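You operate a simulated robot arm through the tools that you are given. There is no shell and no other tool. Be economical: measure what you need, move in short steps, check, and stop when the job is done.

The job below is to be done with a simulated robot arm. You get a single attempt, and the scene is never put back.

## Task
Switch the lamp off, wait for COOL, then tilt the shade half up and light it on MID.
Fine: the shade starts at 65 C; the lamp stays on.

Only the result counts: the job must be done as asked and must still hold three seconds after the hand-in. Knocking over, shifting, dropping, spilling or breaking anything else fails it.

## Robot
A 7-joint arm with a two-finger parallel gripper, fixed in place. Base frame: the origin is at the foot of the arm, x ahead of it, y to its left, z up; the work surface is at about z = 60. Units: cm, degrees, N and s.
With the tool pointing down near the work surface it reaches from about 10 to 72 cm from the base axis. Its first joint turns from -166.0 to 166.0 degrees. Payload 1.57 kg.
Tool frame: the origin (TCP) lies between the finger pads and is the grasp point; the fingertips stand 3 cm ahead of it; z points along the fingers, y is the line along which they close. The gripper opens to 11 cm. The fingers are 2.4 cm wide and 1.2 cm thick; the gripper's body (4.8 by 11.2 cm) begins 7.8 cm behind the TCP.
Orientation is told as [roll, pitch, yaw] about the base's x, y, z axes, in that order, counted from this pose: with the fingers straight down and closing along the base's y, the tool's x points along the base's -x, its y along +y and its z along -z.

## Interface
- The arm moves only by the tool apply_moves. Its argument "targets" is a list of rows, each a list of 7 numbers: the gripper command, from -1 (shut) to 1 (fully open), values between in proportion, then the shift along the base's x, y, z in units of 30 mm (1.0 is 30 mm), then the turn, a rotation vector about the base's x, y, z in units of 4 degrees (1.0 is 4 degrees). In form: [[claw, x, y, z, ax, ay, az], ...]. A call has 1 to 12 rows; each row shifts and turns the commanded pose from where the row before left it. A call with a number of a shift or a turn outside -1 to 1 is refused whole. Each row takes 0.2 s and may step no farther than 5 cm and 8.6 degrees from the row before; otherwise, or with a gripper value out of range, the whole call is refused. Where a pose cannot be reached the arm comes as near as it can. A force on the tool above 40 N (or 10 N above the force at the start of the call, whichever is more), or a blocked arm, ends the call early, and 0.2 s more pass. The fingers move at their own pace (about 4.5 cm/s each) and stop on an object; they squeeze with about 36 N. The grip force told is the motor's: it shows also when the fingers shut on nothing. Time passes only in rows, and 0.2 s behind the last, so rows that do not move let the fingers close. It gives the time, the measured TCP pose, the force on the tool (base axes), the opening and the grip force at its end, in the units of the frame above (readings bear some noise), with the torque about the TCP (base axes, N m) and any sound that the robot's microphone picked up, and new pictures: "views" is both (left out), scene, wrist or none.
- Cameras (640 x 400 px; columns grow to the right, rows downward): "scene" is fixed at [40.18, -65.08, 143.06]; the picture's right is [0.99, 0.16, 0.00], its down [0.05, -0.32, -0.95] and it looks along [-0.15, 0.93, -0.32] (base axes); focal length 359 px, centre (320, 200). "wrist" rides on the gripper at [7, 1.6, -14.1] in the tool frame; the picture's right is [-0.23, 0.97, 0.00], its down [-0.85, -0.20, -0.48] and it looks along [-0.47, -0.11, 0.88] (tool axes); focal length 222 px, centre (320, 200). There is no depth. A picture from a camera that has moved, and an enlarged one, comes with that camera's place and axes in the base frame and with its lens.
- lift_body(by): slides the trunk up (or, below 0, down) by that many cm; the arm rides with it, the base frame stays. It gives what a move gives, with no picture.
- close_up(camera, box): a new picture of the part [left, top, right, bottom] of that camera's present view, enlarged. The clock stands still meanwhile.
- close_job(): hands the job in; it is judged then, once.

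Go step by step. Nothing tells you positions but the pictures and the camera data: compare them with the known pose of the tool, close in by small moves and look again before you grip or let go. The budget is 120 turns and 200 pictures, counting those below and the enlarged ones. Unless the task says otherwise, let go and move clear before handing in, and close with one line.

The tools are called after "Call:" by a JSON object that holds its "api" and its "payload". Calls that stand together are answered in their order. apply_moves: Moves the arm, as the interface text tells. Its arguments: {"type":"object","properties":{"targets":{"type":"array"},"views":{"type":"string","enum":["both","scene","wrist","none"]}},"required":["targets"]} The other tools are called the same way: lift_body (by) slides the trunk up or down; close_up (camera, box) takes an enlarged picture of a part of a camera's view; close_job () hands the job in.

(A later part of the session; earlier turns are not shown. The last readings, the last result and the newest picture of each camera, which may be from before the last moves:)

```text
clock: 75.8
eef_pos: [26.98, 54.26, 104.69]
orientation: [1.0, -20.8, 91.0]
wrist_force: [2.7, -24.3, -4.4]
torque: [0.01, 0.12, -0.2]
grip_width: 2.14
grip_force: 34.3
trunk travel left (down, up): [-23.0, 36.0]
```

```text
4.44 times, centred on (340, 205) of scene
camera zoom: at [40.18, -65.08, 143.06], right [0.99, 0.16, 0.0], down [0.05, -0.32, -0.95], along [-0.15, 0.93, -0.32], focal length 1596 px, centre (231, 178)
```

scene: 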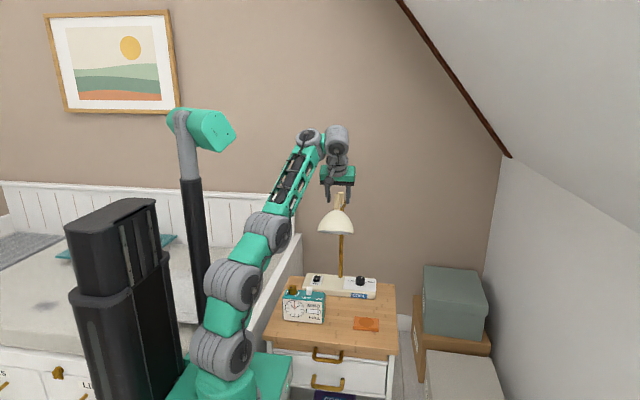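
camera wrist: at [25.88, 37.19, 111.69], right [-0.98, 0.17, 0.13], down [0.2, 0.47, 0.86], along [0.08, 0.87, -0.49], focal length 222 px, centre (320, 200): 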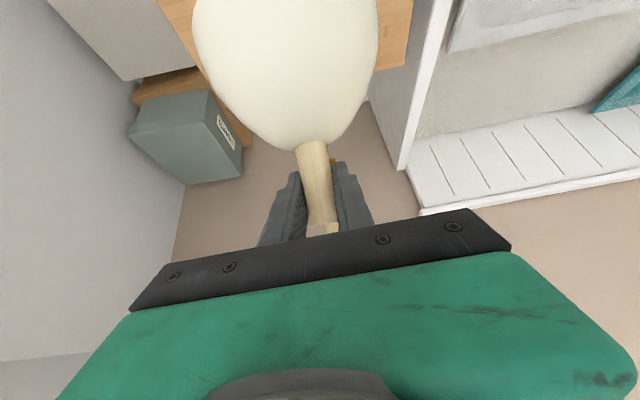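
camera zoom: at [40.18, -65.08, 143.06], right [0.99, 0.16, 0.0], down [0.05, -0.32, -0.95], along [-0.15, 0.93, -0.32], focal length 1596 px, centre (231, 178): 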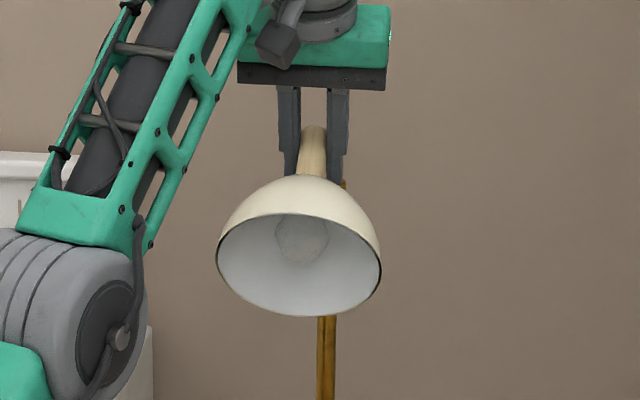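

The shade did not move, so the upper stop is at about 61° and half up is about 30°. I'll come back down in reverse strokes.

Call:
{"api": "apply_moves", "payload": {"targets": [[-1, 0, -0.2, -0.01, 0.3, 0, 0], [-1, 0, -0.133, -0.015, 0.9, 0, 0], [-1, 0, -0.133, -0.025, 0.9, 0, 0], [-1, 0, -0.127, -0.033, 0.9, 0, 0]], "views": "none"}}

Call:
{"api": "apply_moves", "payload": {"targets": [[0, 0, 0, 0, 0, 0, 0], [0, 0, 0, 0, 0, 0, 0], [0, 0, 0, 0, 0, 0, 0], [0, 0, -0.01, 0, -1, 0, 0], [0, 0, -0.01, 0, -1, 0, 0], [0, 0, -0.01, 0, -1, 0, 0], [-1, 0, 0, 0, 0, 0, 0], [-1, 0, 0, 0, 0, 0, 0], [-1, 0, 0, 0, 0, 0, 0], [-1, 0, 0, 0, 0, 0, 0]], "views": "none"}}

Call:
{"api": "close_up", "payload": {"camera": "scene", "box": [300, 160, 380, 250]}}

```text
clock: 76.8
eef_pos: [27.15, 52.74, 104.49]
orientation: [0.7, -32.7, 91.0]
wrist_force: [1.3, 10.3, 13.6]
torque: [0.76, 0.23, -0.23]
grip_width: 2.16
grip_force: 34.5
trunk travel left (down, up): [-23.0, 36.0]
```

```text
clock: 79.0
eef_pos: [27.19, 52.52, 104.35]
orientation: [1.1, -20.5, 91.0]
wrist_force: [-0.4, -1.0, -1.1]
torque: [0.02, -0.03, 0.04]
grip_width: 2.17
grip_force: 32.1
trunk travel left (down, up): [-23.0, 36.0]
```

```text
4.44 times, centred on (340, 205) of scene
camera zoom: at [40.18, -65.08, 143.06], right [0.99, 0.16, 0.0], down [0.05, -0.32, -0.95], along [-0.15, 0.93, -0.32], focal length 1596 px, centre (231, 178)
```

zoom: 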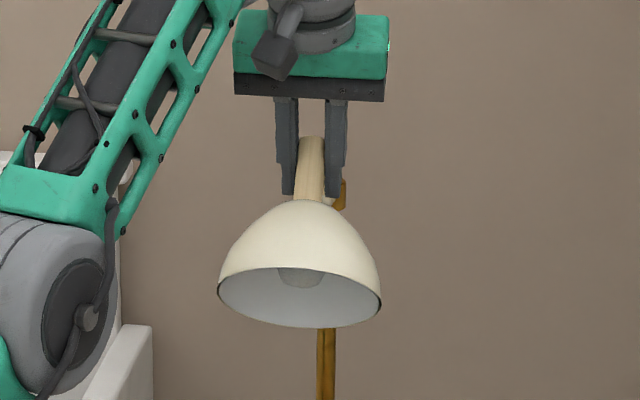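

About 44°. Three more rows down, then I'll measure.

Call:
{"api": "apply_moves", "payload": {"targets": [[-1, 0, -0.13, -0.04, 1, 0, 0], [-1, 0, -0.123, -0.05, 1, 0, 0], [-1, 0, -0.12, -0.053, 1, 0, 0]], "views": "none"}}

Call:
{"api": "apply_moves", "payload": {"targets": [[0, 0, 0, 0, 0, 0, 0], [0, 0, 0, 0, 0, 0, 0], [0, 0, 0, 0, 0, 0, 0]], "views": "none"}}

Call:
{"api": "close_up", "payload": {"camera": "scene", "box": [300, 160, 380, 250]}}

```text
clock: 79.8
eef_pos: [27.23, 51.54, 104.05]
orientation: [0.7, -32.6, 91.2]
wrist_force: [0.0, 5.0, -2.8]
torque: [0.53, 0.11, -0.08]
grip_width: 2.13
grip_force: 34.2
trunk travel left (down, up): [-23.0, 36.0]
```

```text
clock: 80.6
eef_pos: [27.18, 51.4, 103.92]
orientation: [0.8, -32.6, 91.2]
wrist_force: [-0.4, -1.1, -0.4]
torque: [0.0, 0.03, -0.02]
grip_width: 5.51
grip_force: 0.0
trunk travel left (down, up): [-23.0, 36.0]
```

```text
4.44 times, centred on (340, 205) of scene
camera zoom: at [40.18, -65.08, 143.06], right [0.99, 0.16, 0.0], down [0.05, -0.32, -0.95], along [-0.15, 0.93, -0.32], focal length 1596 px, centre (231, 178)
```

zoom: 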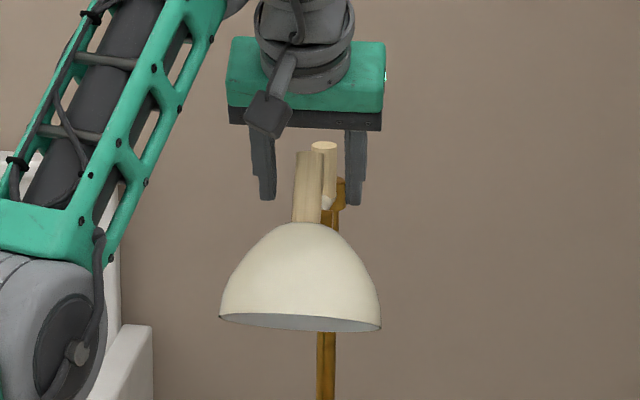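

It's near 29°. I'll zoom in tighter to measure it accurately.

Call:
{"api": "close_up", "payload": {"camera": "scene", "box": [340, 220, 395, 245]}}

Call:
{"api": "close_up", "payload": {"camera": "scene", "box": [335, 205, 395, 242]}}

```text
11.64 times, centred on (368, 232) of scene
camera zoom: at [40.18, -65.08, 143.06], right [0.99, 0.16, 0.0], down [0.05, -0.32, -0.95], along [-0.15, 0.93, -0.32], focal length 4177 px, centre (-233, -178)
```

zoom: 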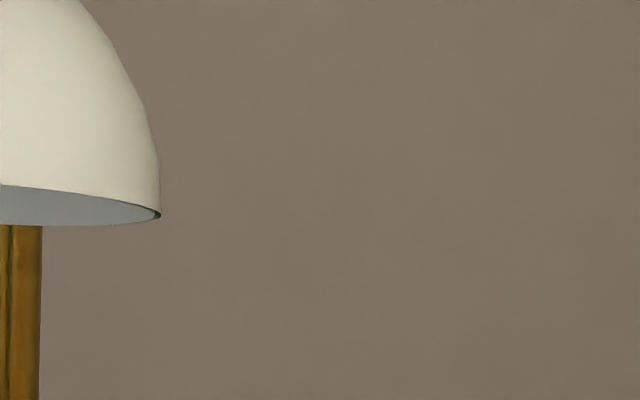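

```text
10.67 times, centred on (365, 224) of scene
camera zoom: at [40.18, -65.08, 143.06], right [0.99, 0.16, 0.0], down [0.05, -0.32, -0.95], along [-0.15, 0.93, -0.32], focal length 3829 px, centre (-160, -51)
```

zoom: 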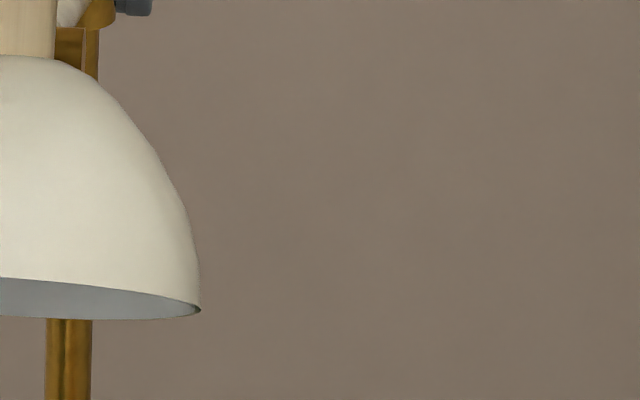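

Correcting for the camera elevation, the shade sits at about 31° of 62° travel, which is half up. I'll lift the hand straight off and go up.

Call:
{"api": "lift_body", "payload": {"by": 12}}

Call:
{"api": "apply_moves", "payload": {"targets": [[0, 0.3, -0.3, 0.9, -0.5, 0, 0], [0, 0.3, -0.3, 0.9, -0.5, 0, 0], [0, 0.3, -0.3, 0.6, -0.5, 0, 0], [0, 0.5, -0.3, 0.3, -0.5, 0, 0], [0, 0.9, -0.3, 0, -0.5, 0, 0], [0, 0.9, 0, 0, -0.5, 0, 0], [0, 0.9, 0, 0, 0, 0, 0]]}}

Call:
{"api": "close_up", "payload": {"camera": "scene", "box": [300, 180, 400, 245]}}

```text
clock: 82.1
eef_pos: [27.16, 51.52, 116.08]
orientation: [0.8, -32.7, 91.1]
wrist_force: [0.0, -0.8, 0.0]
torque: [-0.03, 0.0, 0.01]
grip_width: 5.48
grip_force: 0.0
trunk travel left (down, up): [-35.0, 24.0]
```

```text
clock: 83.7
eef_pos: [35.68, 44.38, 120.61]
orientation: [0.9, -20.6, 91.2]
wrist_force: [-0.1, 0.1, 0.5]
torque: [0.01, 0.0, -0.01]
grip_width: 5.5
grip_force: 0.1
out of reach, approached as far as the arm can: row 4, 5, 6, 7
trunk travel left (down, up): [-35.0, 24.0]
camera wrist: at [34.45, 32.92, 131.41], right [-0.98, 0.19, 0.09], down [0.2, 0.64, 0.75], along [0.08, 0.75, -0.66], focal length 222 px, centre (320, 200)
```

scene: 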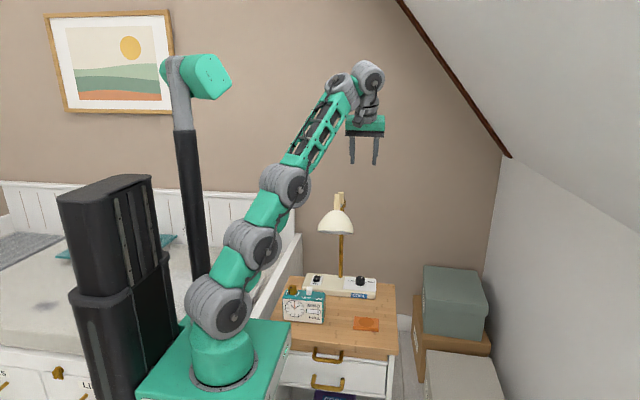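
wrist: 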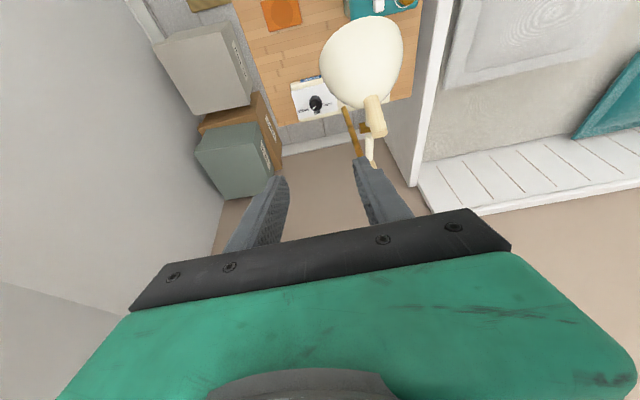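

```text
6.15 times, centred on (350, 212) of scene
camera zoom: at [40.18, -65.08, 143.06], right [0.99, 0.16, 0.0], down [0.05, -0.32, -0.95], along [-0.15, 0.93, -0.32], focal length 2209 px, centre (135, 123)
```

zoom: 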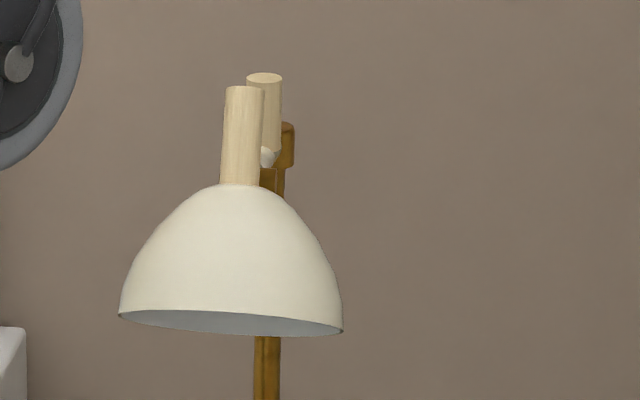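

The lamp is as I want it, and the arm's base position is unchanged. The forearm's straight line to the knob crosses the lamp, so I'll come round on its right side: move in +x and turn the tool about z so it points down toward -x.

Call:
{"api": "apply_moves", "payload": {"targets": [[-0.1, 0.5, 0, 0, 0, 0, 1], [-0.1, 0.5, 0, 0, 0, 0, 1], [-0.1, 0.5, 0, 0, 0, 0, 1], [-0.1, 0.5, 0, 0, 0, 0, 1], [-0.1, 0.5, 0, 0, 0, 0, 1], [-0.1, 0.3, 0, 0, 0, 0, 1], [-0.1, 0.3, 0, 0, 0, 0, 1], [-0.1, 0.3, 0, 0, 0, 0, 1], [-0.1, 0.3, 0, 0, 0, 0, 1], [-0.1, 0.3, 0, 0, 0, 0, 1]]}}

```text
clock: 85.9
eef_pos: [36.36, 35.85, 112.2]
orientation: [0.8, -20.6, 127.2]
wrist_force: [-1.0, -0.5, 0.7]
torque: [-0.01, 0.01, 0.0]
grip_width: 4.93
grip_force: 0.1
out of reach, approached as far as the arm can: row 1, 2, 3, 4, 5, 6, 7, 8, 9, 10
trunk travel left (down, up): [-35.0, 24.0]
camera wrist: at [42.06, 25.96, 123.13], right [-0.9, -0.42, 0.09], down [-0.22, 0.63, 0.75], along [-0.37, 0.65, -0.66], focal length 222 px, centre (320, 200)
```

scene: 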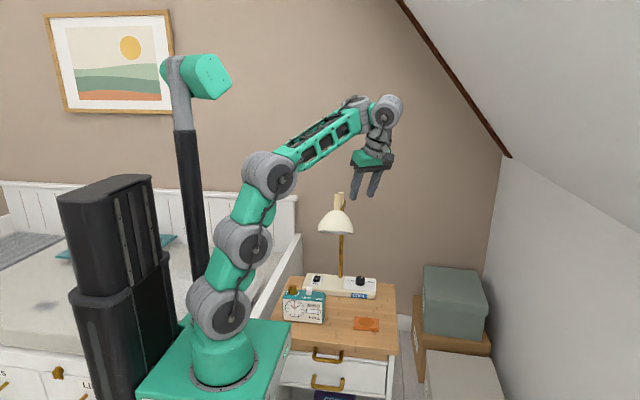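
wrist: 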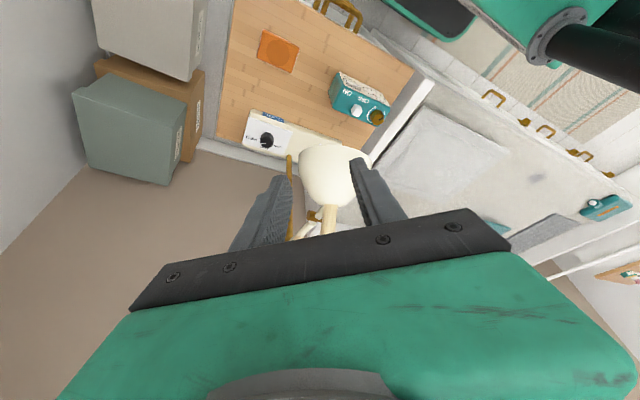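

Orientation follows, but the position slid inward. I'll try to move in +x from here.

Call:
{"api": "apply_moves", "payload": {"targets": [[-0.1, 0.6, 0.4, 0, 0, 0, 0], [-0.1, 0.6, 0.4, 0, 0, 0, 0], [-0.1, 0.6, 0.4, 0, 0, 0, 0], [-0.1, 0.6, 0.4, 0, 0, 0, 0]]}}

```text
clock: 86.9
eef_pos: [40.85, 38.39, 108.81]
orientation: [1.0, -20.5, 127.1]
wrist_force: [-0.3, -0.1, -0.2]
torque: [0.03, 0.02, 0.02]
grip_width: 4.95
grip_force: 0.0
out of reach, approached as far as the arm can: row 2, 3, 4
trunk travel left (down, up): [-35.0, 24.0]
camera wrist: at [46.64, 28.43, 119.63], right [-0.9, -0.42, 0.1], down [-0.22, 0.63, 0.74], along [-0.37, 0.65, -0.66], focal length 222 px, centre (320, 200)
```

scene: 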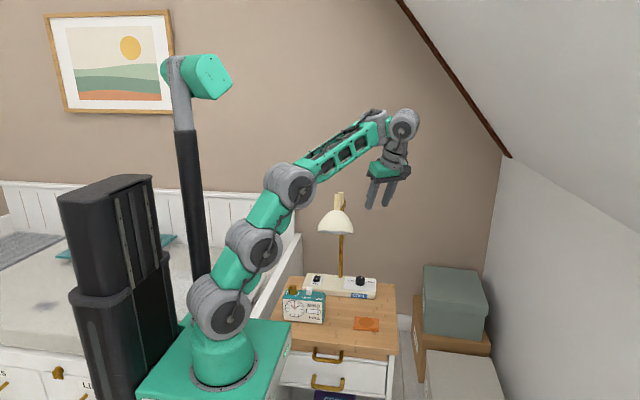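
wrist: 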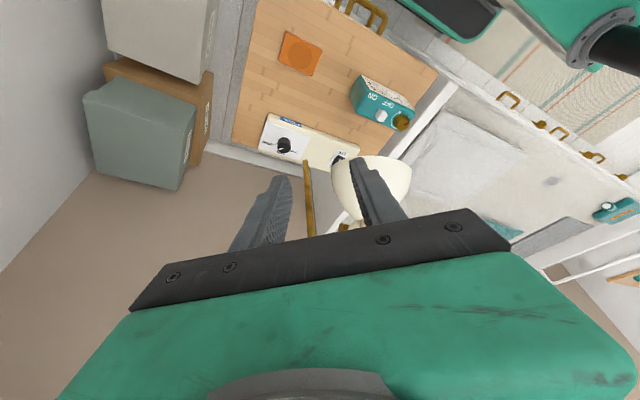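

Going outward works when it goes lower, and the forearm is passing right of the lamp. I'll continue outward and down on the lamp's right.

Call:
{"api": "apply_moves", "payload": {"targets": [[-0.1, 0.3, 0.3, -0.5, 0, 0, 0], [-0.1, 0.3, 0.3, -0.5, 0, 0, 0], [-0.1, 0.3, 0.3, -0.5, 0, 0, 0], [-0.1, 0.2, 0.4, -0.5, 0, 0, 0], [-0.1, 0.2, 0.4, -0.5, 0, 0, 0], [-0.1, 0.1, 0.4, -0.5, 0, 0, 0], [-0.1, 0.1, 0.4, -0.5, 0, 0, 0], [-0.1, 0, 0.4, -0.5, 0, 0, 0]]}}

```text
clock: 88.7
eef_pos: [45.45, 46.85, 96.87]
orientation: [0.8, -20.5, 127.0]
wrist_force: [-0.6, -0.5, -0.3]
torque: [0.02, 0.01, -0.01]
grip_width: 4.95
grip_force: 0.1
trunk travel left (down, up): [-35.0, 24.0]
camera wrist: at [51.11, 36.98, 107.75], right [-0.9, -0.42, 0.09], down [-0.22, 0.63, 0.75], along [-0.37, 0.65, -0.66], focal length 222 px, centre (320, 200)
```

scene: 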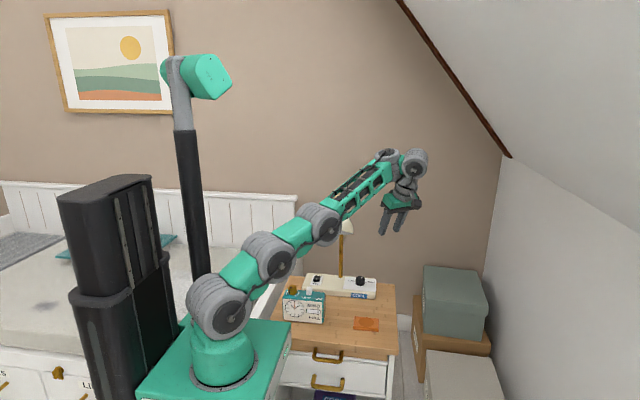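
wrist: 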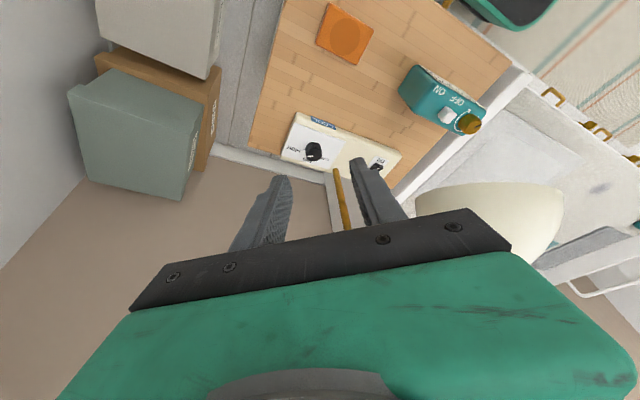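

The knob is clearly in view. To keep the forearm clear of the shade at the knob, the hand must come in from the right, so I'll tilt it more toward (-x, +y).

Call:
{"api": "apply_moves", "payload": {"targets": [[-0.1, 0, 0.1, -0.1, 0.6, 0.8, 0.3], [-0.1, 0, 0.1, -0.1, 0.6, 0.8, 0.3], [-0.1, 0, 0.1, -0.1, 0.6, 0.8, 0.3], [-0.1, 0, 0.1, -0.1, 0.6, 0.8, 0.3], [-0.1, 0, 0.1, -0.1, 0.6, 0.8, 0.3]]}}

```text
clock: 89.9
eef_pos: [43.37, 46.19, 94.91]
orientation: [2.1, -24.3, 129.0]
wrist_force: [-0.4, -0.4, -1.0]
torque: [-0.02, -0.01, 0.01]
grip_width: 4.93
grip_force: 0.1
out of reach, approached as far as the arm can: row 1, 2, 3, 4, 5
trunk travel left (down, up): [-35.0, 24.0]
camera wrist: at [50.1, 36.11, 104.99], right [-0.88, -0.46, 0.13], down [-0.2, 0.59, 0.78], along [-0.44, 0.66, -0.61], focal length 222 px, centre (320, 200)
```

scene: 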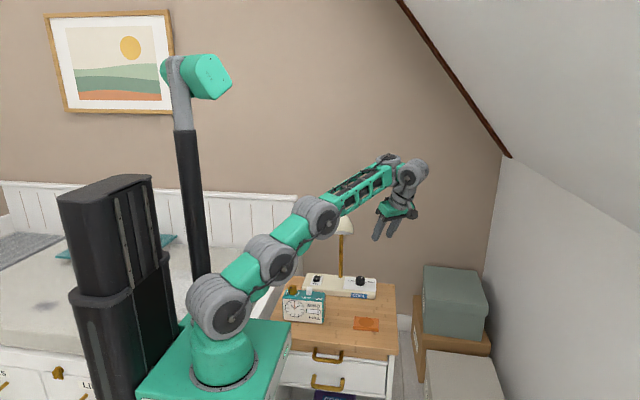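
wrist: 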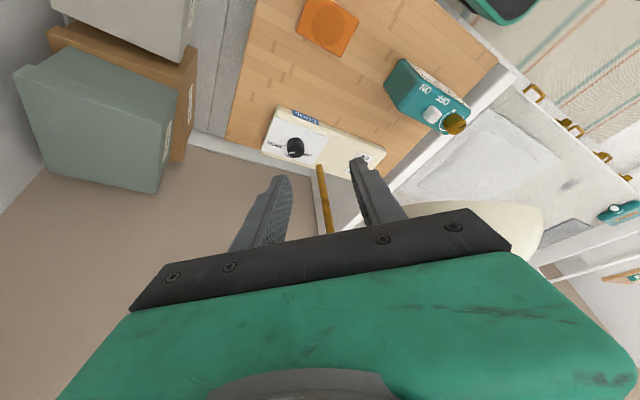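

The arm is nearly straight here, so reach was the limit, not tilt. I'll go lower first, where the shoulder and wrist are level, and then tilt more.

Call:
{"api": "apply_moves", "payload": {"targets": [[-0.1, 0, 0.1, -0.7, 0, 0, 0], [-0.1, 0, 0.1, -0.7, 0, 0, 0], [-0.1, 0, 0.1, -0.7, 0, 0, 0], [-0.1, 0, 0.1, -0.7, 0, 0, 0], [-0.1, 0, 0.1, -0.7, 0, 0, 0], [-0.1, 0, 0, 0, 0.6, 0.8, 0], [-0.1, 0, 0, 0, 0.6, 0.8, 0], [-0.1, 0, 0, 0, 0.6, 0.8, 0]]}}

```text
clock: 91.7
eef_pos: [43.2, 47.49, 84.28]
orientation: [2.7, -24.9, 128.7]
wrist_force: [0.2, 0.0, -1.1]
torque: [-0.01, -0.01, -0.01]
grip_width: 4.96
grip_force: 0.0
out of reach, approached as far as the arm can: row 6, 7, 8
trunk travel left (down, up): [-35.0, 24.0]
camera wrist: at [49.96, 37.51, 94.24], right [-0.88, -0.46, 0.14], down [-0.19, 0.59, 0.79], along [-0.45, 0.66, -0.6], focal length 222 px, centre (320, 200)
```

scene: 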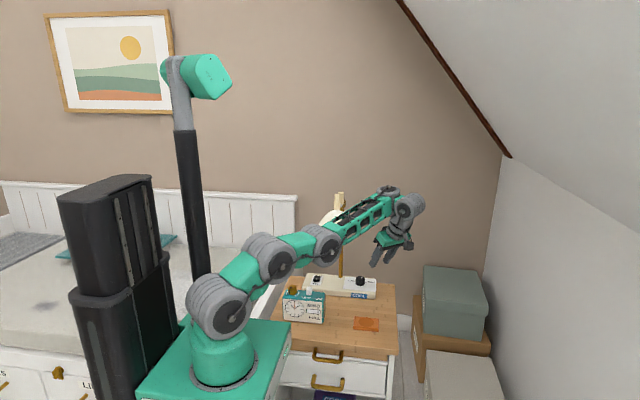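
wrist: 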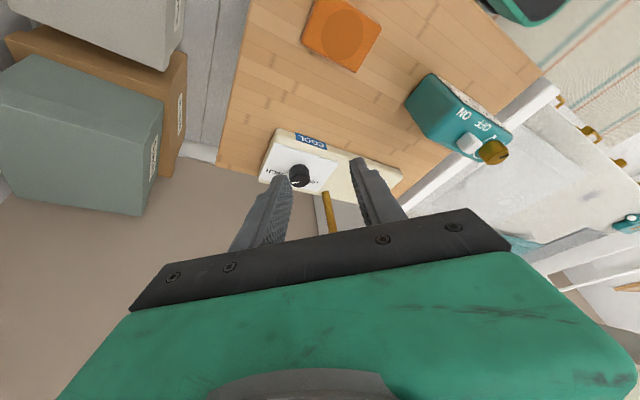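

It is the folding limit again, which a higher trunk relieves by making the forearm flatter. I'll raise the trunk 15 cm and bring the hand back down.

Call:
{"api": "lift_body", "payload": {"by": 15}}

Call:
{"api": "apply_moves", "payload": {"targets": [[-0.1, 0, 0, -0.8, 0, 0, 0], [-0.1, 0, 0, -0.8, 0, 0, 0], [-0.1, 0, 0, -0.8, 0, 0, 0], [-0.1, 0, 0, -0.8, 0, 0, 0], [-0.1, 0, 0, -0.8, 0, 0, 0], [-0.1, 0, 0, -0.8, 0, 0, 0], [-0.1, 0, 0, 0, 0.6, 0.8, 0], [-0.1, 0, 0, 0, 0.6, 0.8, 0], [-0.1, 0, 0, 0, 0.6, 0.8, 0]]}}

```text
clock: 93.4
eef_pos: [43.07, 47.65, 99.26]
orientation: [2.8, -24.9, 128.7]
wrist_force: [-0.2, -0.1, -0.9]
torque: [0.01, 0.01, 0.0]
grip_width: 4.93
grip_force: 0.1
trunk travel left (down, up): [-50.0, 9.0]
```

```text
clock: 95.4
eef_pos: [43.7, 47.94, 97.08]
orientation: [3.1, -24.9, 128.7]
wrist_force: [0.5, -0.2, 0.7]
torque: [-0.02, 0.01, 0.02]
grip_width: 4.95
grip_force: 0.0
out of reach, approached as far as the arm can: row 1, 2, 3, 4, 5, 6, 7, 8, 9
trunk travel left (down, up): [-50.0, 9.0]
camera wrist: at [50.59, 38.0, 107.1], right [-0.87, -0.46, 0.14], down [-0.19, 0.59, 0.78], along [-0.45, 0.66, -0.6], focal length 222 px, centre (320, 200)
```

scene: 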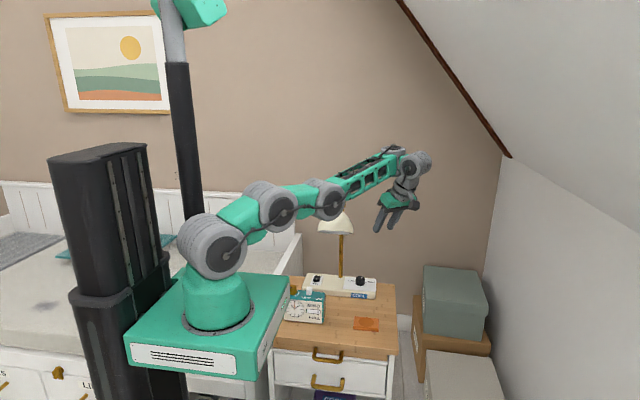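
wrist: 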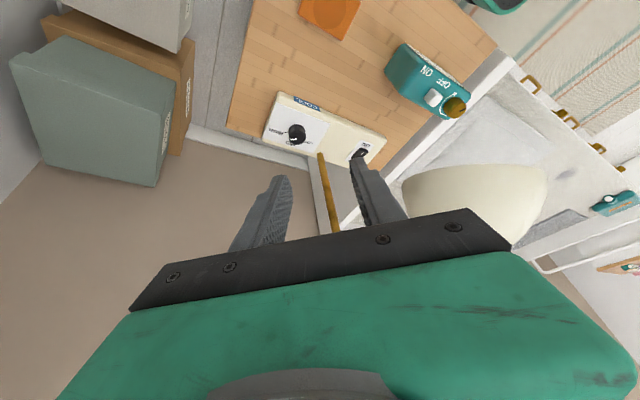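

This joint limit blocks the right-hand approach. A left-hand approach looks better: tool pointing down and toward +x under the lamp arm, with the trunk low. I'll retreat the way I came.

Call:
{"api": "apply_moves", "payload": {"targets": [[-1, -0.2, -0.6, 0.7, 0, 0, -0.5], [-1, -0.2, -0.6, 0.7, 0, 0, -1], [-1, -0.2, -0.6, 0.7, 0, 0, -1], [-1, -0.2, -0.5, 0.7, 0, 0, -1], [-1, -0.2, -0.5, 0.6, 0, 0, -1], [-1, -0.2, -0.3, 0.6, -0.5, 0, -1], [-1, -0.2, -0.3, 0.6, -0.5, 0, -1], [-1, -0.2, 0, 0.3, -0.5, 0, -1], [-1, -0.2, 0, 0, -0.5, 0, -1], [-1, -0.2, 0, 0, -0.5, 0, -1]], "views": "scene"}}

```text
clock: 97.6
eef_pos: [40.32, 39.1, 114.3]
orientation: [5.0, -14.9, 89.9]
wrist_force: [0.3, 0.6, 0.7]
torque: [-0.02, -0.01, -0.01]
grip_width: 0.0
grip_force: 21.3
out of reach, approached as far as the arm can: row 1, 2, 3, 4, 5
trunk travel left (down, up): [-50.0, 9.0]
```

scene: 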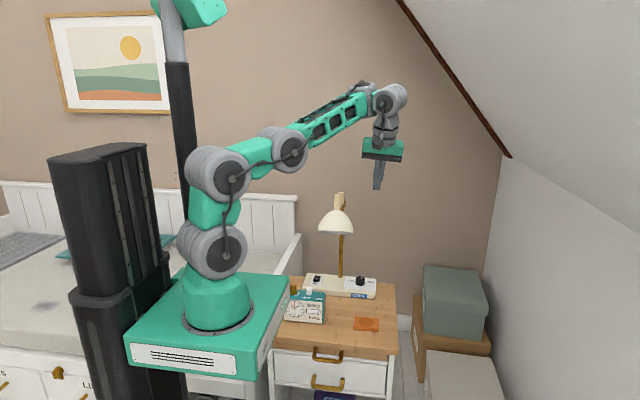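

Now I'll go over to the left side while yawing back.

Call:
{"api": "apply_moves", "payload": {"targets": [[-1, -0.3, 0.2, 0.5, -0.9, 0, -0.4], [-1, -0.5, 0.2, 0.5, -0.9, 0, -0.4], [-1, -0.7, 0.2, 0.3, -0.9, 0, -0.4], [-1, -0.8, 0.2, 0, -0.7, 0, -0.7], [-1, -0.8, 0.2, 0, 0, 0, -1], [-1, -0.8, 0.2, 0, 0, 0, -1], [-1, -0.8, 0.2, 0, 0, 0, -1], [-1, -0.8, 0.2, 0, 0, 0, -1], [-1, -0.8, 0.2, 0, 0, 0, -1], [-1, -0.8, 0.2, 0, 0, 0, -1], [-1, -0.8, 0.2, 0, 0, 0, -1], [-1, -0.8, 0.2, 0, 0, 0, -1]], "views": "none"}}

Call:
{"api": "apply_moves", "payload": {"targets": [[-1, -0.5, 0, 0, 0, 0, -1], [-1, -0.5, 0, 0, 0, 0, -1], [-1, 0, 0, 0, 0, 0, -1], [-1, 0, 0, 0, 0, 0, -1], [-1, 0, 0, 0, 0, 0, -1], [-1, 0, 0, 0, 0, 0, -1], [-1, 0, 0, 0, 0, 0, -1], [-1, 0, 0, 0, 0, 0, -1]], "views": "scene"}}

```text
clock: 100.2
eef_pos: [14.33, 46.26, 118.29]
orientation: [4.2, -1.5, 50.4]
wrist_force: [-0.2, 0.2, -1.0]
torque: [0.0, 0.02, 0.0]
grip_width: 0.01
grip_force: 21.6
trunk travel left (down, up): [-50.0, 9.0]
```

```text
clock: 102.0
eef_pos: [11.32, 46.31, 118.46]
orientation: [4.2, -1.5, 18.5]
wrist_force: [-0.2, 0.5, 1.1]
torque: [0.0, -0.02, -0.02]
grip_width: 0.0
grip_force: 21.2
trunk travel left (down, up): [-50.0, 9.0]
```

scene: 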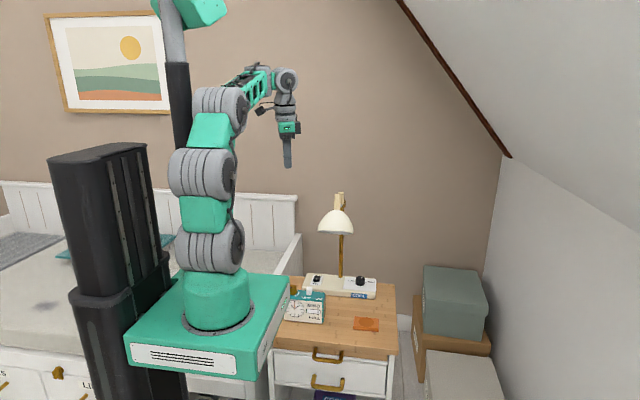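

Next I'll lower the trunk 25 cm, then move outward while tilting the tool toward +x.

Call:
{"api": "lift_body", "payload": {"by": -25}}

Call:
{"api": "apply_moves", "payload": {"targets": [[-1, -0.2, 0.5, 0, 0.32, -0.95, 0], [-1, -0.2, 0.5, 0, 0.32, -0.95, 0], [-1, -0.2, 0.5, 0, 0.32, -0.95, 0], [-1, -0.2, 0.5, 0, 0.32, -0.95, 0], [-1, 0, 0.5, 0, 0.32, -0.95, 0], [-1, 0, 0.5, 0, 0.32, -0.95, 0], [-1, 0, 0.3, 0, 0.32, -0.95, 0], [-1, 0, 0.3, 0, 0.32, -0.95, 0]]}}

```text
clock: 104.6
eef_pos: [11.22, 46.26, 93.32]
orientation: [4.2, -1.4, 18.4]
wrist_force: [0.4, -0.1, 0.4]
torque: [-0.01, -0.02, 0.01]
grip_width: 0.02
grip_force: 21.4
trunk travel left (down, up): [-25.0, 34.0]
```

```text
clock: 106.6
eef_pos: [11.77, 55.86, 94.51]
orientation: [7.3, -33.5, 14.0]
wrist_force: [-0.8, 0.3, 0.3]
torque: [-0.04, 0.0, -0.03]
grip_width: 0.02
grip_force: 21.4
out of reach, approached as far as the arm can: row 5, 6
trunk travel left (down, up): [-25.0, 34.0]
stopped in row 8: the arm was blocked; the commanded pose is now the measured one
camera wrist: at [-1.52, 52.55, 102.47], right [-0.12, 0.97, 0.23], down [0.51, -0.14, 0.85], along [0.85, 0.22, -0.48], focal length 222 px, centre (320, 200)
```

scene: 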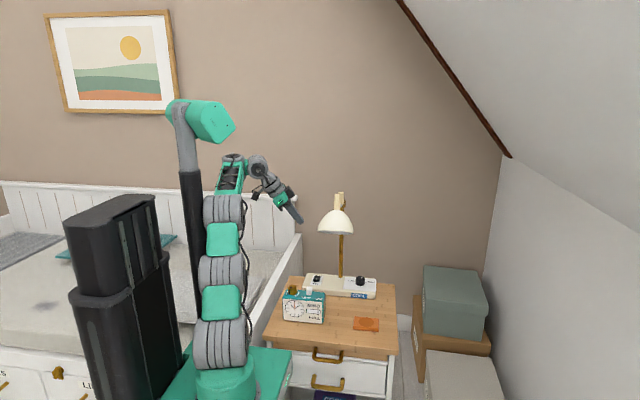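
wrist: 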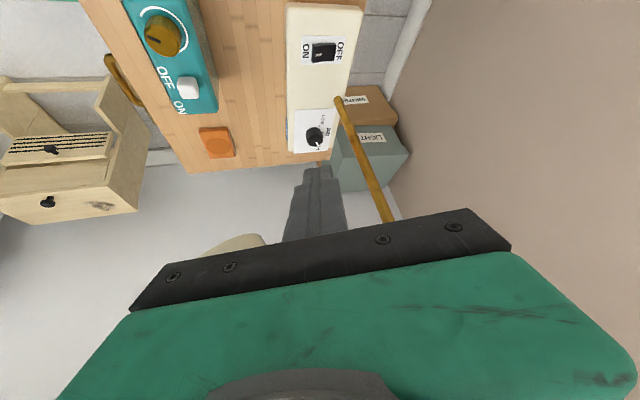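

The tilt is now 34° toward +x, as wanted. I'll step toward the knob at a safe height, watching clearance to the shade.

Call:
{"api": "apply_moves", "payload": {"targets": [[-1, 0.5, 0.15, -0.4, 0, 0, -0.5], [-1, 0.5, 0.15, -0.4, 0, 0, -0.5], [-1, 0.5, 0.15, -0.4, 0, 0, -0.5], [-1, 0.5, 0.15, -0.4, 0, 0, 0], [-1, 0.5, 0.15, -0.4, 0, 0, 0]]}}

```text
clock: 107.8
eef_pos: [19.15, 58.26, 88.41]
orientation: [7.2, -33.6, 8.1]
wrist_force: [-1.1, 0.4, 0.5]
torque: [0.04, -0.01, -0.01]
grip_width: 0.0
grip_force: 21.2
trunk travel left (down, up): [-25.0, 34.0]
camera wrist: at [5.56, 56.21, 96.44], right [-0.02, 0.97, 0.23], down [0.5, -0.19, 0.85], along [0.87, 0.13, -0.48], focal length 222 px, centre (320, 200)
```

scene: 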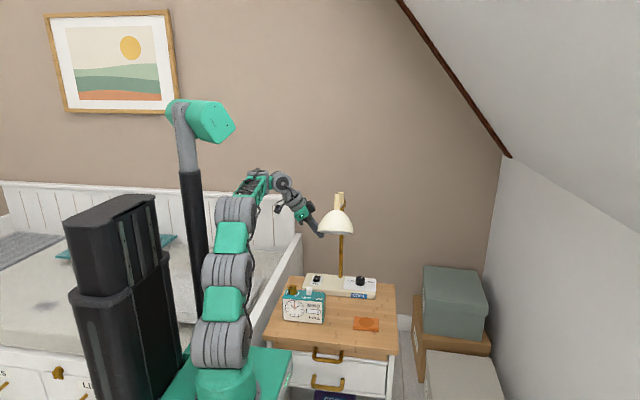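
wrist: 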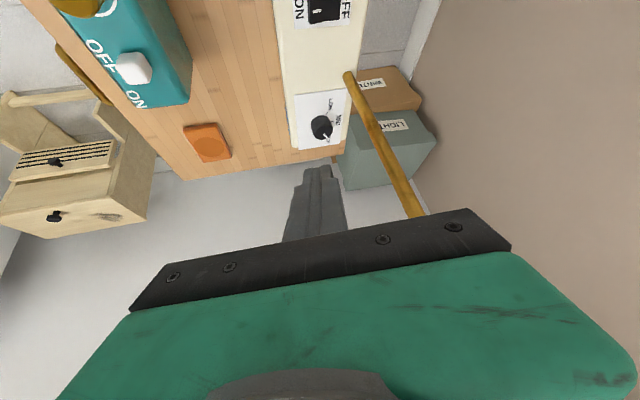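

This approach works and the forearm stays well to the left. I'll carry on to a standoff point about 10 cm back from the knob and open the fingers.

Call:
{"api": "apply_moves", "payload": {"targets": [[-0.1, 0.4, 0.22, -0.85, 0, 0, 0], [-0.1, 0.5, 0.22, -0.85, 0, 0, 0], [-0.1, 0.6, 0.22, -0.85, 0, 0, 0], [-0.1, 0.6, 0.22, -0.7, 0, 0, 0], [-0.1, 0.6, 0.22, -0.7, 0, 0, 0], [-0.1, 0.6, 0.2, -0.6, 0, 0, 0]]}}

```text
clock: 109.2
eef_pos: [29.11, 62.14, 74.83]
orientation: [7.3, -33.6, 8.3]
wrist_force: [-0.7, -0.2, -0.8]
torque: [0.03, -0.01, -0.01]
grip_width: 4.96
grip_force: 0.1
trunk travel left (down, up): [-25.0, 34.0]
camera wrist: at [15.46, 60.03, 82.76], right [-0.02, 0.97, 0.23], down [0.5, -0.19, 0.85], along [0.87, 0.13, -0.48], focal length 222 px, centre (320, 200)
```

scene: 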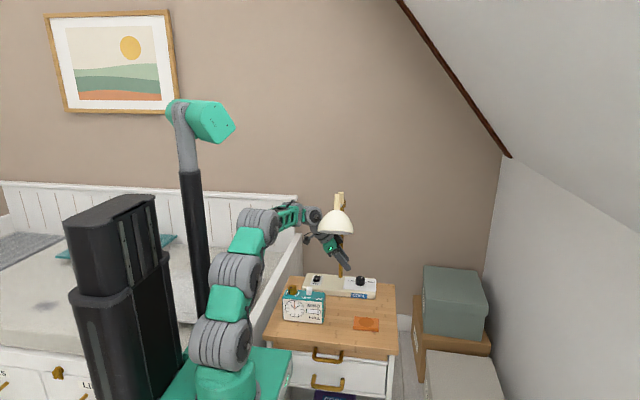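
wrist: 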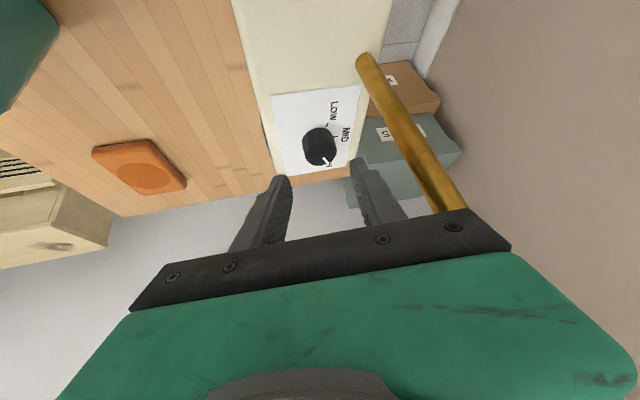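

Good view of the knob. The pole and shade are close to the hand, so I'll check clearances up close.

Call:
{"api": "close_up", "payload": {"camera": "scene", "box": [270, 185, 390, 300]}}

Call:
{"api": "close_up", "payload": {"camera": "wrist", "box": [250, 70, 390, 200]}}

```text
3.48 times, centred on (330, 242) of scene
camera zoom: at [40.18, -65.08, 143.06], right [0.99, 0.16, 0.0], down [0.05, -0.32, -0.95], along [-0.15, 0.93, -0.32], focal length 1249 px, centre (285, 52)
```

zoom: 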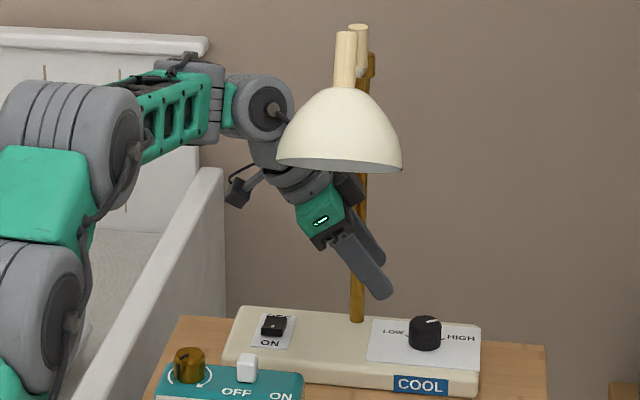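

```text
3.08 times, centred on (320, 135) of wrist
camera zoom: at [15.46, 60.03, 82.76], right [-0.02, 0.97, 0.23], down [0.5, -0.19, 0.85], along [0.87, 0.13, -0.48], focal length 684 px, centre (320, 400)
```

zoom: 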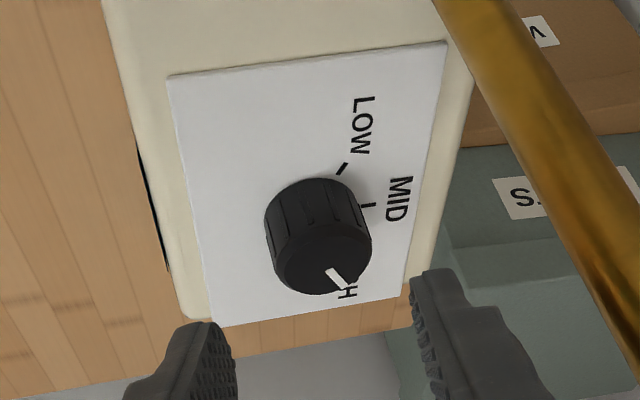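

The wrist is slimmer than I assumed, so clearances are workable. I'll yaw 7° to give the pole more room, then advance part-way toward the knob at about (35.7, 64.6).

Call:
{"api": "apply_moves", "payload": {"targets": [[-0.1, 0.2, -0.05, 0, 0, 0, 0.9], [-0.1, 0.17, -0.05, 0, 0, 0, 0.9], [-0.1, 0.27, 0.15, -0.45, 0, 0, 0], [-0.1, 0.27, 0.15, -0.45, 0, 0, 0], [-0.1, 0.27, 0.15, -0.45, 0, 0, 0]], "views": "wrist"}}

Call:
{"api": "close_up", "payload": {"camera": "scene", "box": [290, 200, 390, 300]}}

```text
clock: 110.4
eef_pos: [32.65, 63.24, 70.7]
orientation: [7.3, -33.6, 15.5]
wrist_force: [0.2, 0.3, 0.3]
torque: [0.0, 0.03, -0.03]
grip_width: 4.95
grip_force: 0.1
trunk travel left (down, up): [-25.0, 34.0]
camera wrist: at [19.32, 59.46, 78.7], right [-0.14, 0.96, 0.23], down [0.52, -0.12, 0.85], along [0.85, 0.24, -0.48], focal length 222 px, centre (320, 200)
```

wrist: 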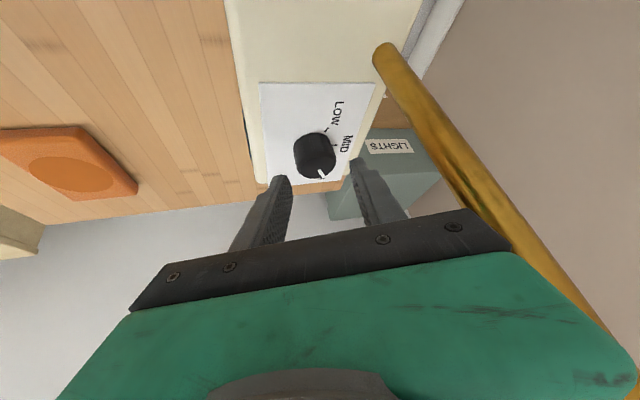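

```text
4.00 times, centred on (340, 250) of scene
camera zoom: at [40.18, -65.08, 143.06], right [0.99, 0.16, 0.0], down [0.05, -0.32, -0.95], along [-0.15, 0.93, -0.32], focal length 1436 px, centre (240, 0)
```

zoom: 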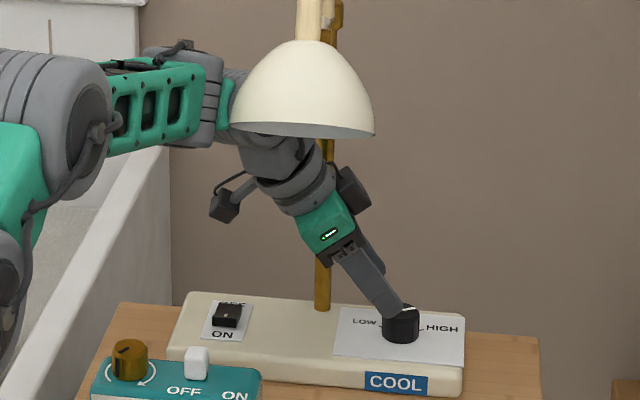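

The knob is lined up between the fingers. I'll advance the last stretch with a slight clockwise pre-rotation about the tool axis.

Call:
{"api": "apply_moves", "payload": {"targets": [[-0.1, 0.2, 0.11, -0.34, 0.5, 0.27, -0.83], [-0.1, 0.18, 0.1, -0.32, 0.5, 0.27, -0.83], [-0.1, 0.15, 0.1, -0.27, 0, 0, 0], [-0.1, 0.12, 0.08, -0.2, 0, 0, 0]], "views": "wrist"}}

Call:
{"api": "close_up", "payload": {"camera": "scene", "box": [290, 200, 390, 300]}}

Call:
{"api": "close_up", "payload": {"camera": "wrist", "box": [230, 110, 410, 220]}}

```text
clock: 111.4
eef_pos: [34.54, 64.24, 67.27]
orientation: [12.4, -32.3, 6.0]
wrist_force: [-0.2, -1.5, 0.1]
torque: [-0.02, -0.01, -0.01]
grip_width: 5.02
grip_force: 0.0
trunk travel left (down, up): [-25.0, 34.0]
camera wrist: at [21.2, 61.57, 75.58], right [-0.02, 0.95, 0.3], down [0.53, -0.24, 0.82], along [0.85, 0.17, -0.5], focal length 222 px, centre (320, 200)
```

wrist: 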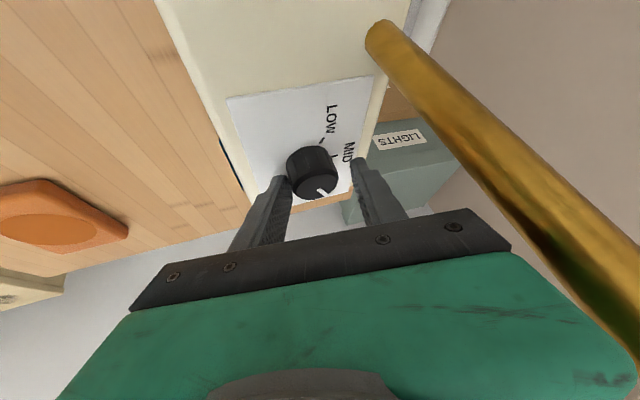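

```text
4.00 times, centred on (340, 250) of scene
camera zoom: at [40.18, -65.08, 143.06], right [0.99, 0.16, 0.0], down [0.05, -0.32, -0.95], along [-0.15, 0.93, -0.32], focal length 1436 px, centre (240, 0)
```

zoom: 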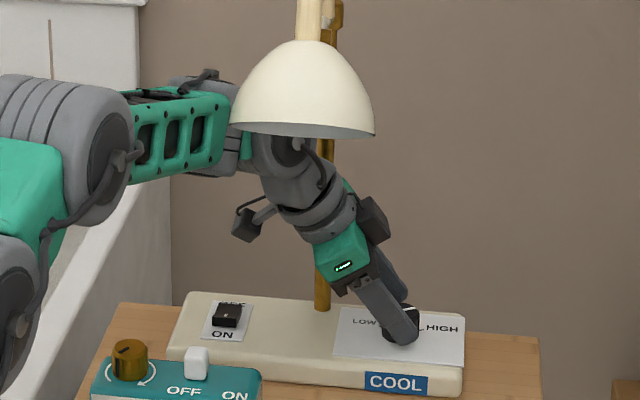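

```text
3.56 times, centred on (320, 165) of wrist
camera zoom: at [21.2, 61.57, 75.58], right [-0.02, 0.95, 0.3], down [0.53, -0.24, 0.82], along [0.85, 0.17, -0.5], focal length 790 px, centre (320, 324)
```

zoom: 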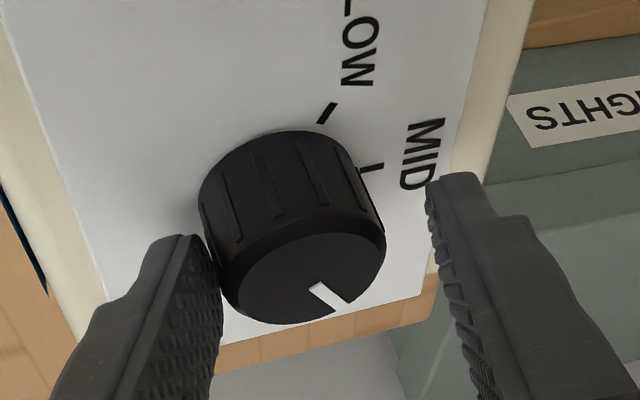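

The knob sits about 0.7 cm toward the left finger. I'll shift over, go slightly deeper and close.

Call:
{"api": "apply_moves", "payload": {"targets": [[-0.1, 0.0, -0.2, 0, 0, 0, 0], [-0.1, 0.13, 0.03, -0.2, 0, 0, 0], [-1, 0, 0, 0, 0, 0, 0], [-1, 0, 0, 0, 0, 0, 0], [-1, 0, 0, 0, 0, 0, 0], [-1, 0, 0, 0, 0, 0, 0]], "views": "none"}}

Call:
{"api": "close_up", "payload": {"camera": "wrist", "box": [230, 110, 410, 220]}}

```text
clock: 112.8
eef_pos: [34.88, 64.01, 67.0]
orientation: [12.7, -32.2, 5.9]
wrist_force: [-1.1, 5.2, 12.7]
torque: [-0.56, -0.08, 0.02]
grip_width: 4.14
grip_force: 44.9
trunk travel left (down, up): [-25.0, 34.0]
```

```text
3.56 times, centred on (320, 165) of wrist
camera zoom: at [21.56, 61.12, 75.21], right [-0.02, 0.95, 0.3], down [0.52, -0.25, 0.82], along [0.85, 0.18, -0.49], focal length 790 px, centre (320, 324)
```

zoom: 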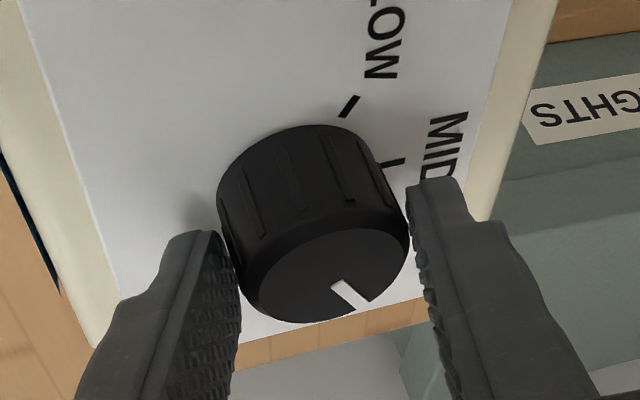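

Gripped, with some downward contact. I'll rotate counter-clockwise 16° about the tool axis while easing up a touch.

Call:
{"api": "apply_moves", "payload": {"targets": [[-1, 0, 0, 0.07, 0, 0, 0], [-1, 0, 0, 0, -0.5, -0.28, 0.82], [-1, 0, 0, 0, -0.5, -0.28, 0.82], [-1, 0, 0, 0, -0.5, -0.28, 0.82], [-1, 0, 0, 0, -0.5, -0.28, 0.82]], "views": "none"}}

Call:
{"api": "close_up", "payload": {"camera": "wrist", "box": [230, 110, 410, 220]}}

```text
clock: 114.0
eef_pos: [34.62, 64.05, 66.97]
orientation: [1.8, -34.4, 25.3]
wrist_force: [-8.6, 16.6, 11.3]
torque: [0.05, -0.1, 0.13]
grip_width: 3.77
grip_force: 43.3
trunk travel left (down, up): [-25.0, 34.0]
```

```text
3.56 times, centred on (320, 165) of wrist
camera zoom: at [21.66, 59.3, 74.83], right [-0.26, 0.95, 0.15], down [0.49, -0.01, 0.87], along [0.83, 0.3, -0.46], focal length 790 px, centre (320, 324)
```

zoom: 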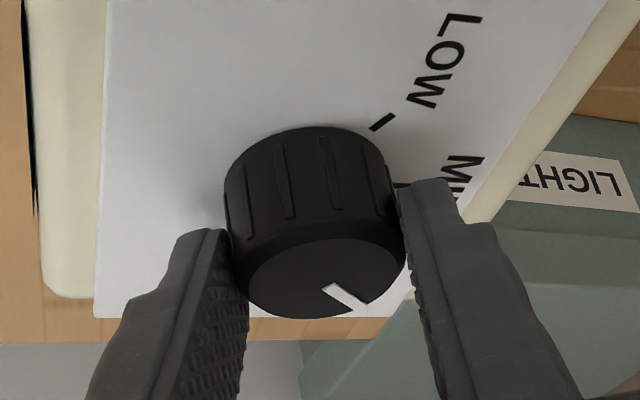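

The knob turned with the gripper. I'll release, rotate the hand back, and re-grip for the next stroke.

Call:
{"api": "apply_moves", "payload": {"targets": [[0, 0, 0, 0, 0, 0, 0], [0, 0, 0, 0.05, 0, 0, 0], [0, 0, 0, 0.05, 0.5, 0.28, -0.82], [0, 0, 0, 0, 0.5, 0.28, -0.82], [0, 0, 0, 0, 0.5, 0.28, -0.82], [0, 0, 0, 0, 0.5, 0.28, -0.82], [0, 0, 0, 0, 0, 0, 0]], "views": "none"}}

Call:
{"api": "close_up", "payload": {"camera": "wrist", "box": [230, 110, 410, 220]}}

Call:
{"api": "close_up", "payload": {"camera": "scene", "box": [290, 200, 390, 300]}}

```text
clock: 115.6
eef_pos: [34.89, 63.8, 67.19]
orientation: [12.4, -32.2, 6.0]
wrist_force: [-0.1, -0.2, -0.4]
torque: [0.0, -0.01, 0.02]
grip_width: 5.54
grip_force: 0.0
trunk travel left (down, up): [-25.0, 34.0]
```

```text
3.56 times, centred on (320, 165) of wrist
camera zoom: at [21.6, 61.09, 75.54], right [-0.02, 0.95, 0.3], down [0.53, -0.24, 0.81], along [0.85, 0.17, -0.5], focal length 790 px, centre (320, 324)
```

zoom: 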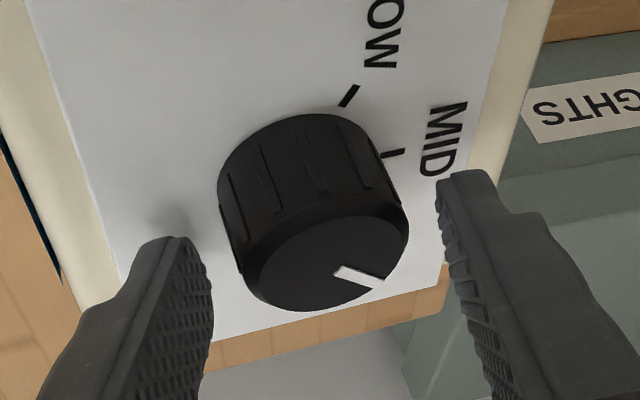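

```text
4.00 times, centred on (340, 250) of scene
camera zoom: at [40.18, -65.08, 143.06], right [0.99, 0.16, 0.0], down [0.05, -0.32, -0.95], along [-0.15, 0.93, -0.32], focal length 1436 px, centre (240, 0)
```

zoom: 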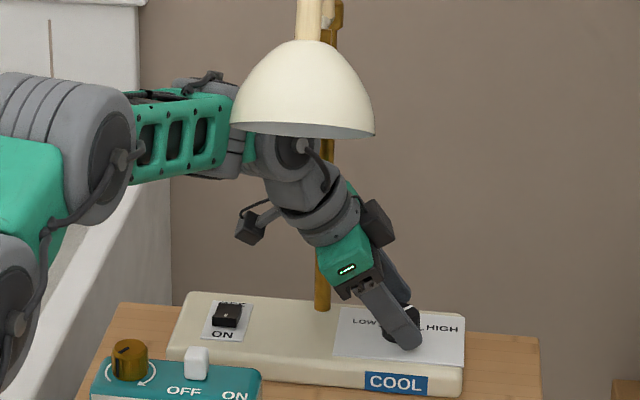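

It has turned about 20°. Second stroke.

Call:
{"api": "apply_moves", "payload": {"targets": [[-1, 0, 0, 0, 0, 0, 0], [-1, 0, 0, 0, 0, 0, 0], [-1, 0, 0, 0, 0, 0, 0], [-1, 0, 0, 0, -0.5, -0.28, 0.82], [-1, 0, 0, 0, -0.5, -0.28, 0.82], [-1, 0, 0, 0, -0.5, -0.28, 0.82], [-1, 0, 0, 0, -0.5, -0.28, 0.82], [-1, 0, 0, 0, 0, 0, 0]], "views": "none"}}

Call:
{"api": "apply_moves", "payload": {"targets": [[0, 0, 0, 0, 0, 0, 0], [0, 0, 0, 0.05, 0, 0, 0], [0, 0, 0, 0.05, 0.5, 0.28, -0.82], [0, 0, 0, 0, 0.5, 0.28, -0.82], [0, 0, 0, 0, 0.5, 0.28, -0.82], [0, 0, 0, 0, 0.5, 0.28, -0.82], [0, 0, 0, 0, 0, 0, 0]], "views": "none"}}

Call:
{"api": "close_up", "payload": {"camera": "wrist", "box": [230, 110, 410, 220]}}

```text
clock: 117.4
eef_pos: [34.8, 64.07, 67.38]
orientation: [2.0, -34.6, 25.2]
wrist_force: [-3.1, 16.0, 9.6]
torque: [-0.31, -0.15, 0.14]
grip_width: 3.79
grip_force: 43.8
trunk travel left (down, up): [-25.0, 34.0]
```

```text
clock: 119.0
eef_pos: [34.9, 63.8, 67.54]
orientation: [12.4, -32.2, 6.0]
wrist_force: [0.3, -0.7, -1.1]
torque: [0.02, -0.03, 0.05]
grip_width: 5.53
grip_force: 0.0
trunk travel left (down, up): [-25.0, 34.0]
```

```text
3.56 times, centred on (320, 165) of wrist
camera zoom: at [21.59, 61.08, 75.85], right [-0.02, 0.95, 0.3], down [0.53, -0.24, 0.81], along [0.85, 0.17, -0.5], focal length 790 px, centre (320, 324)
```

zoom: 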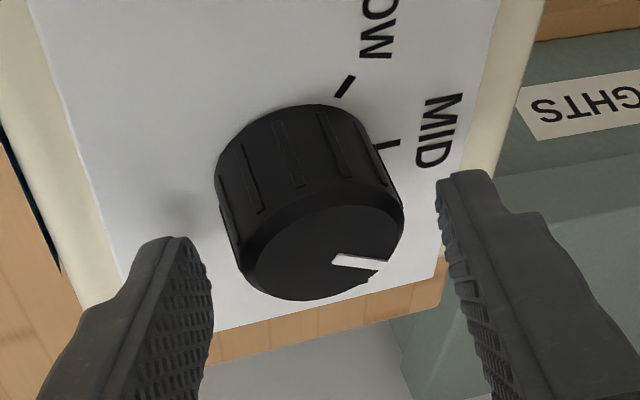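

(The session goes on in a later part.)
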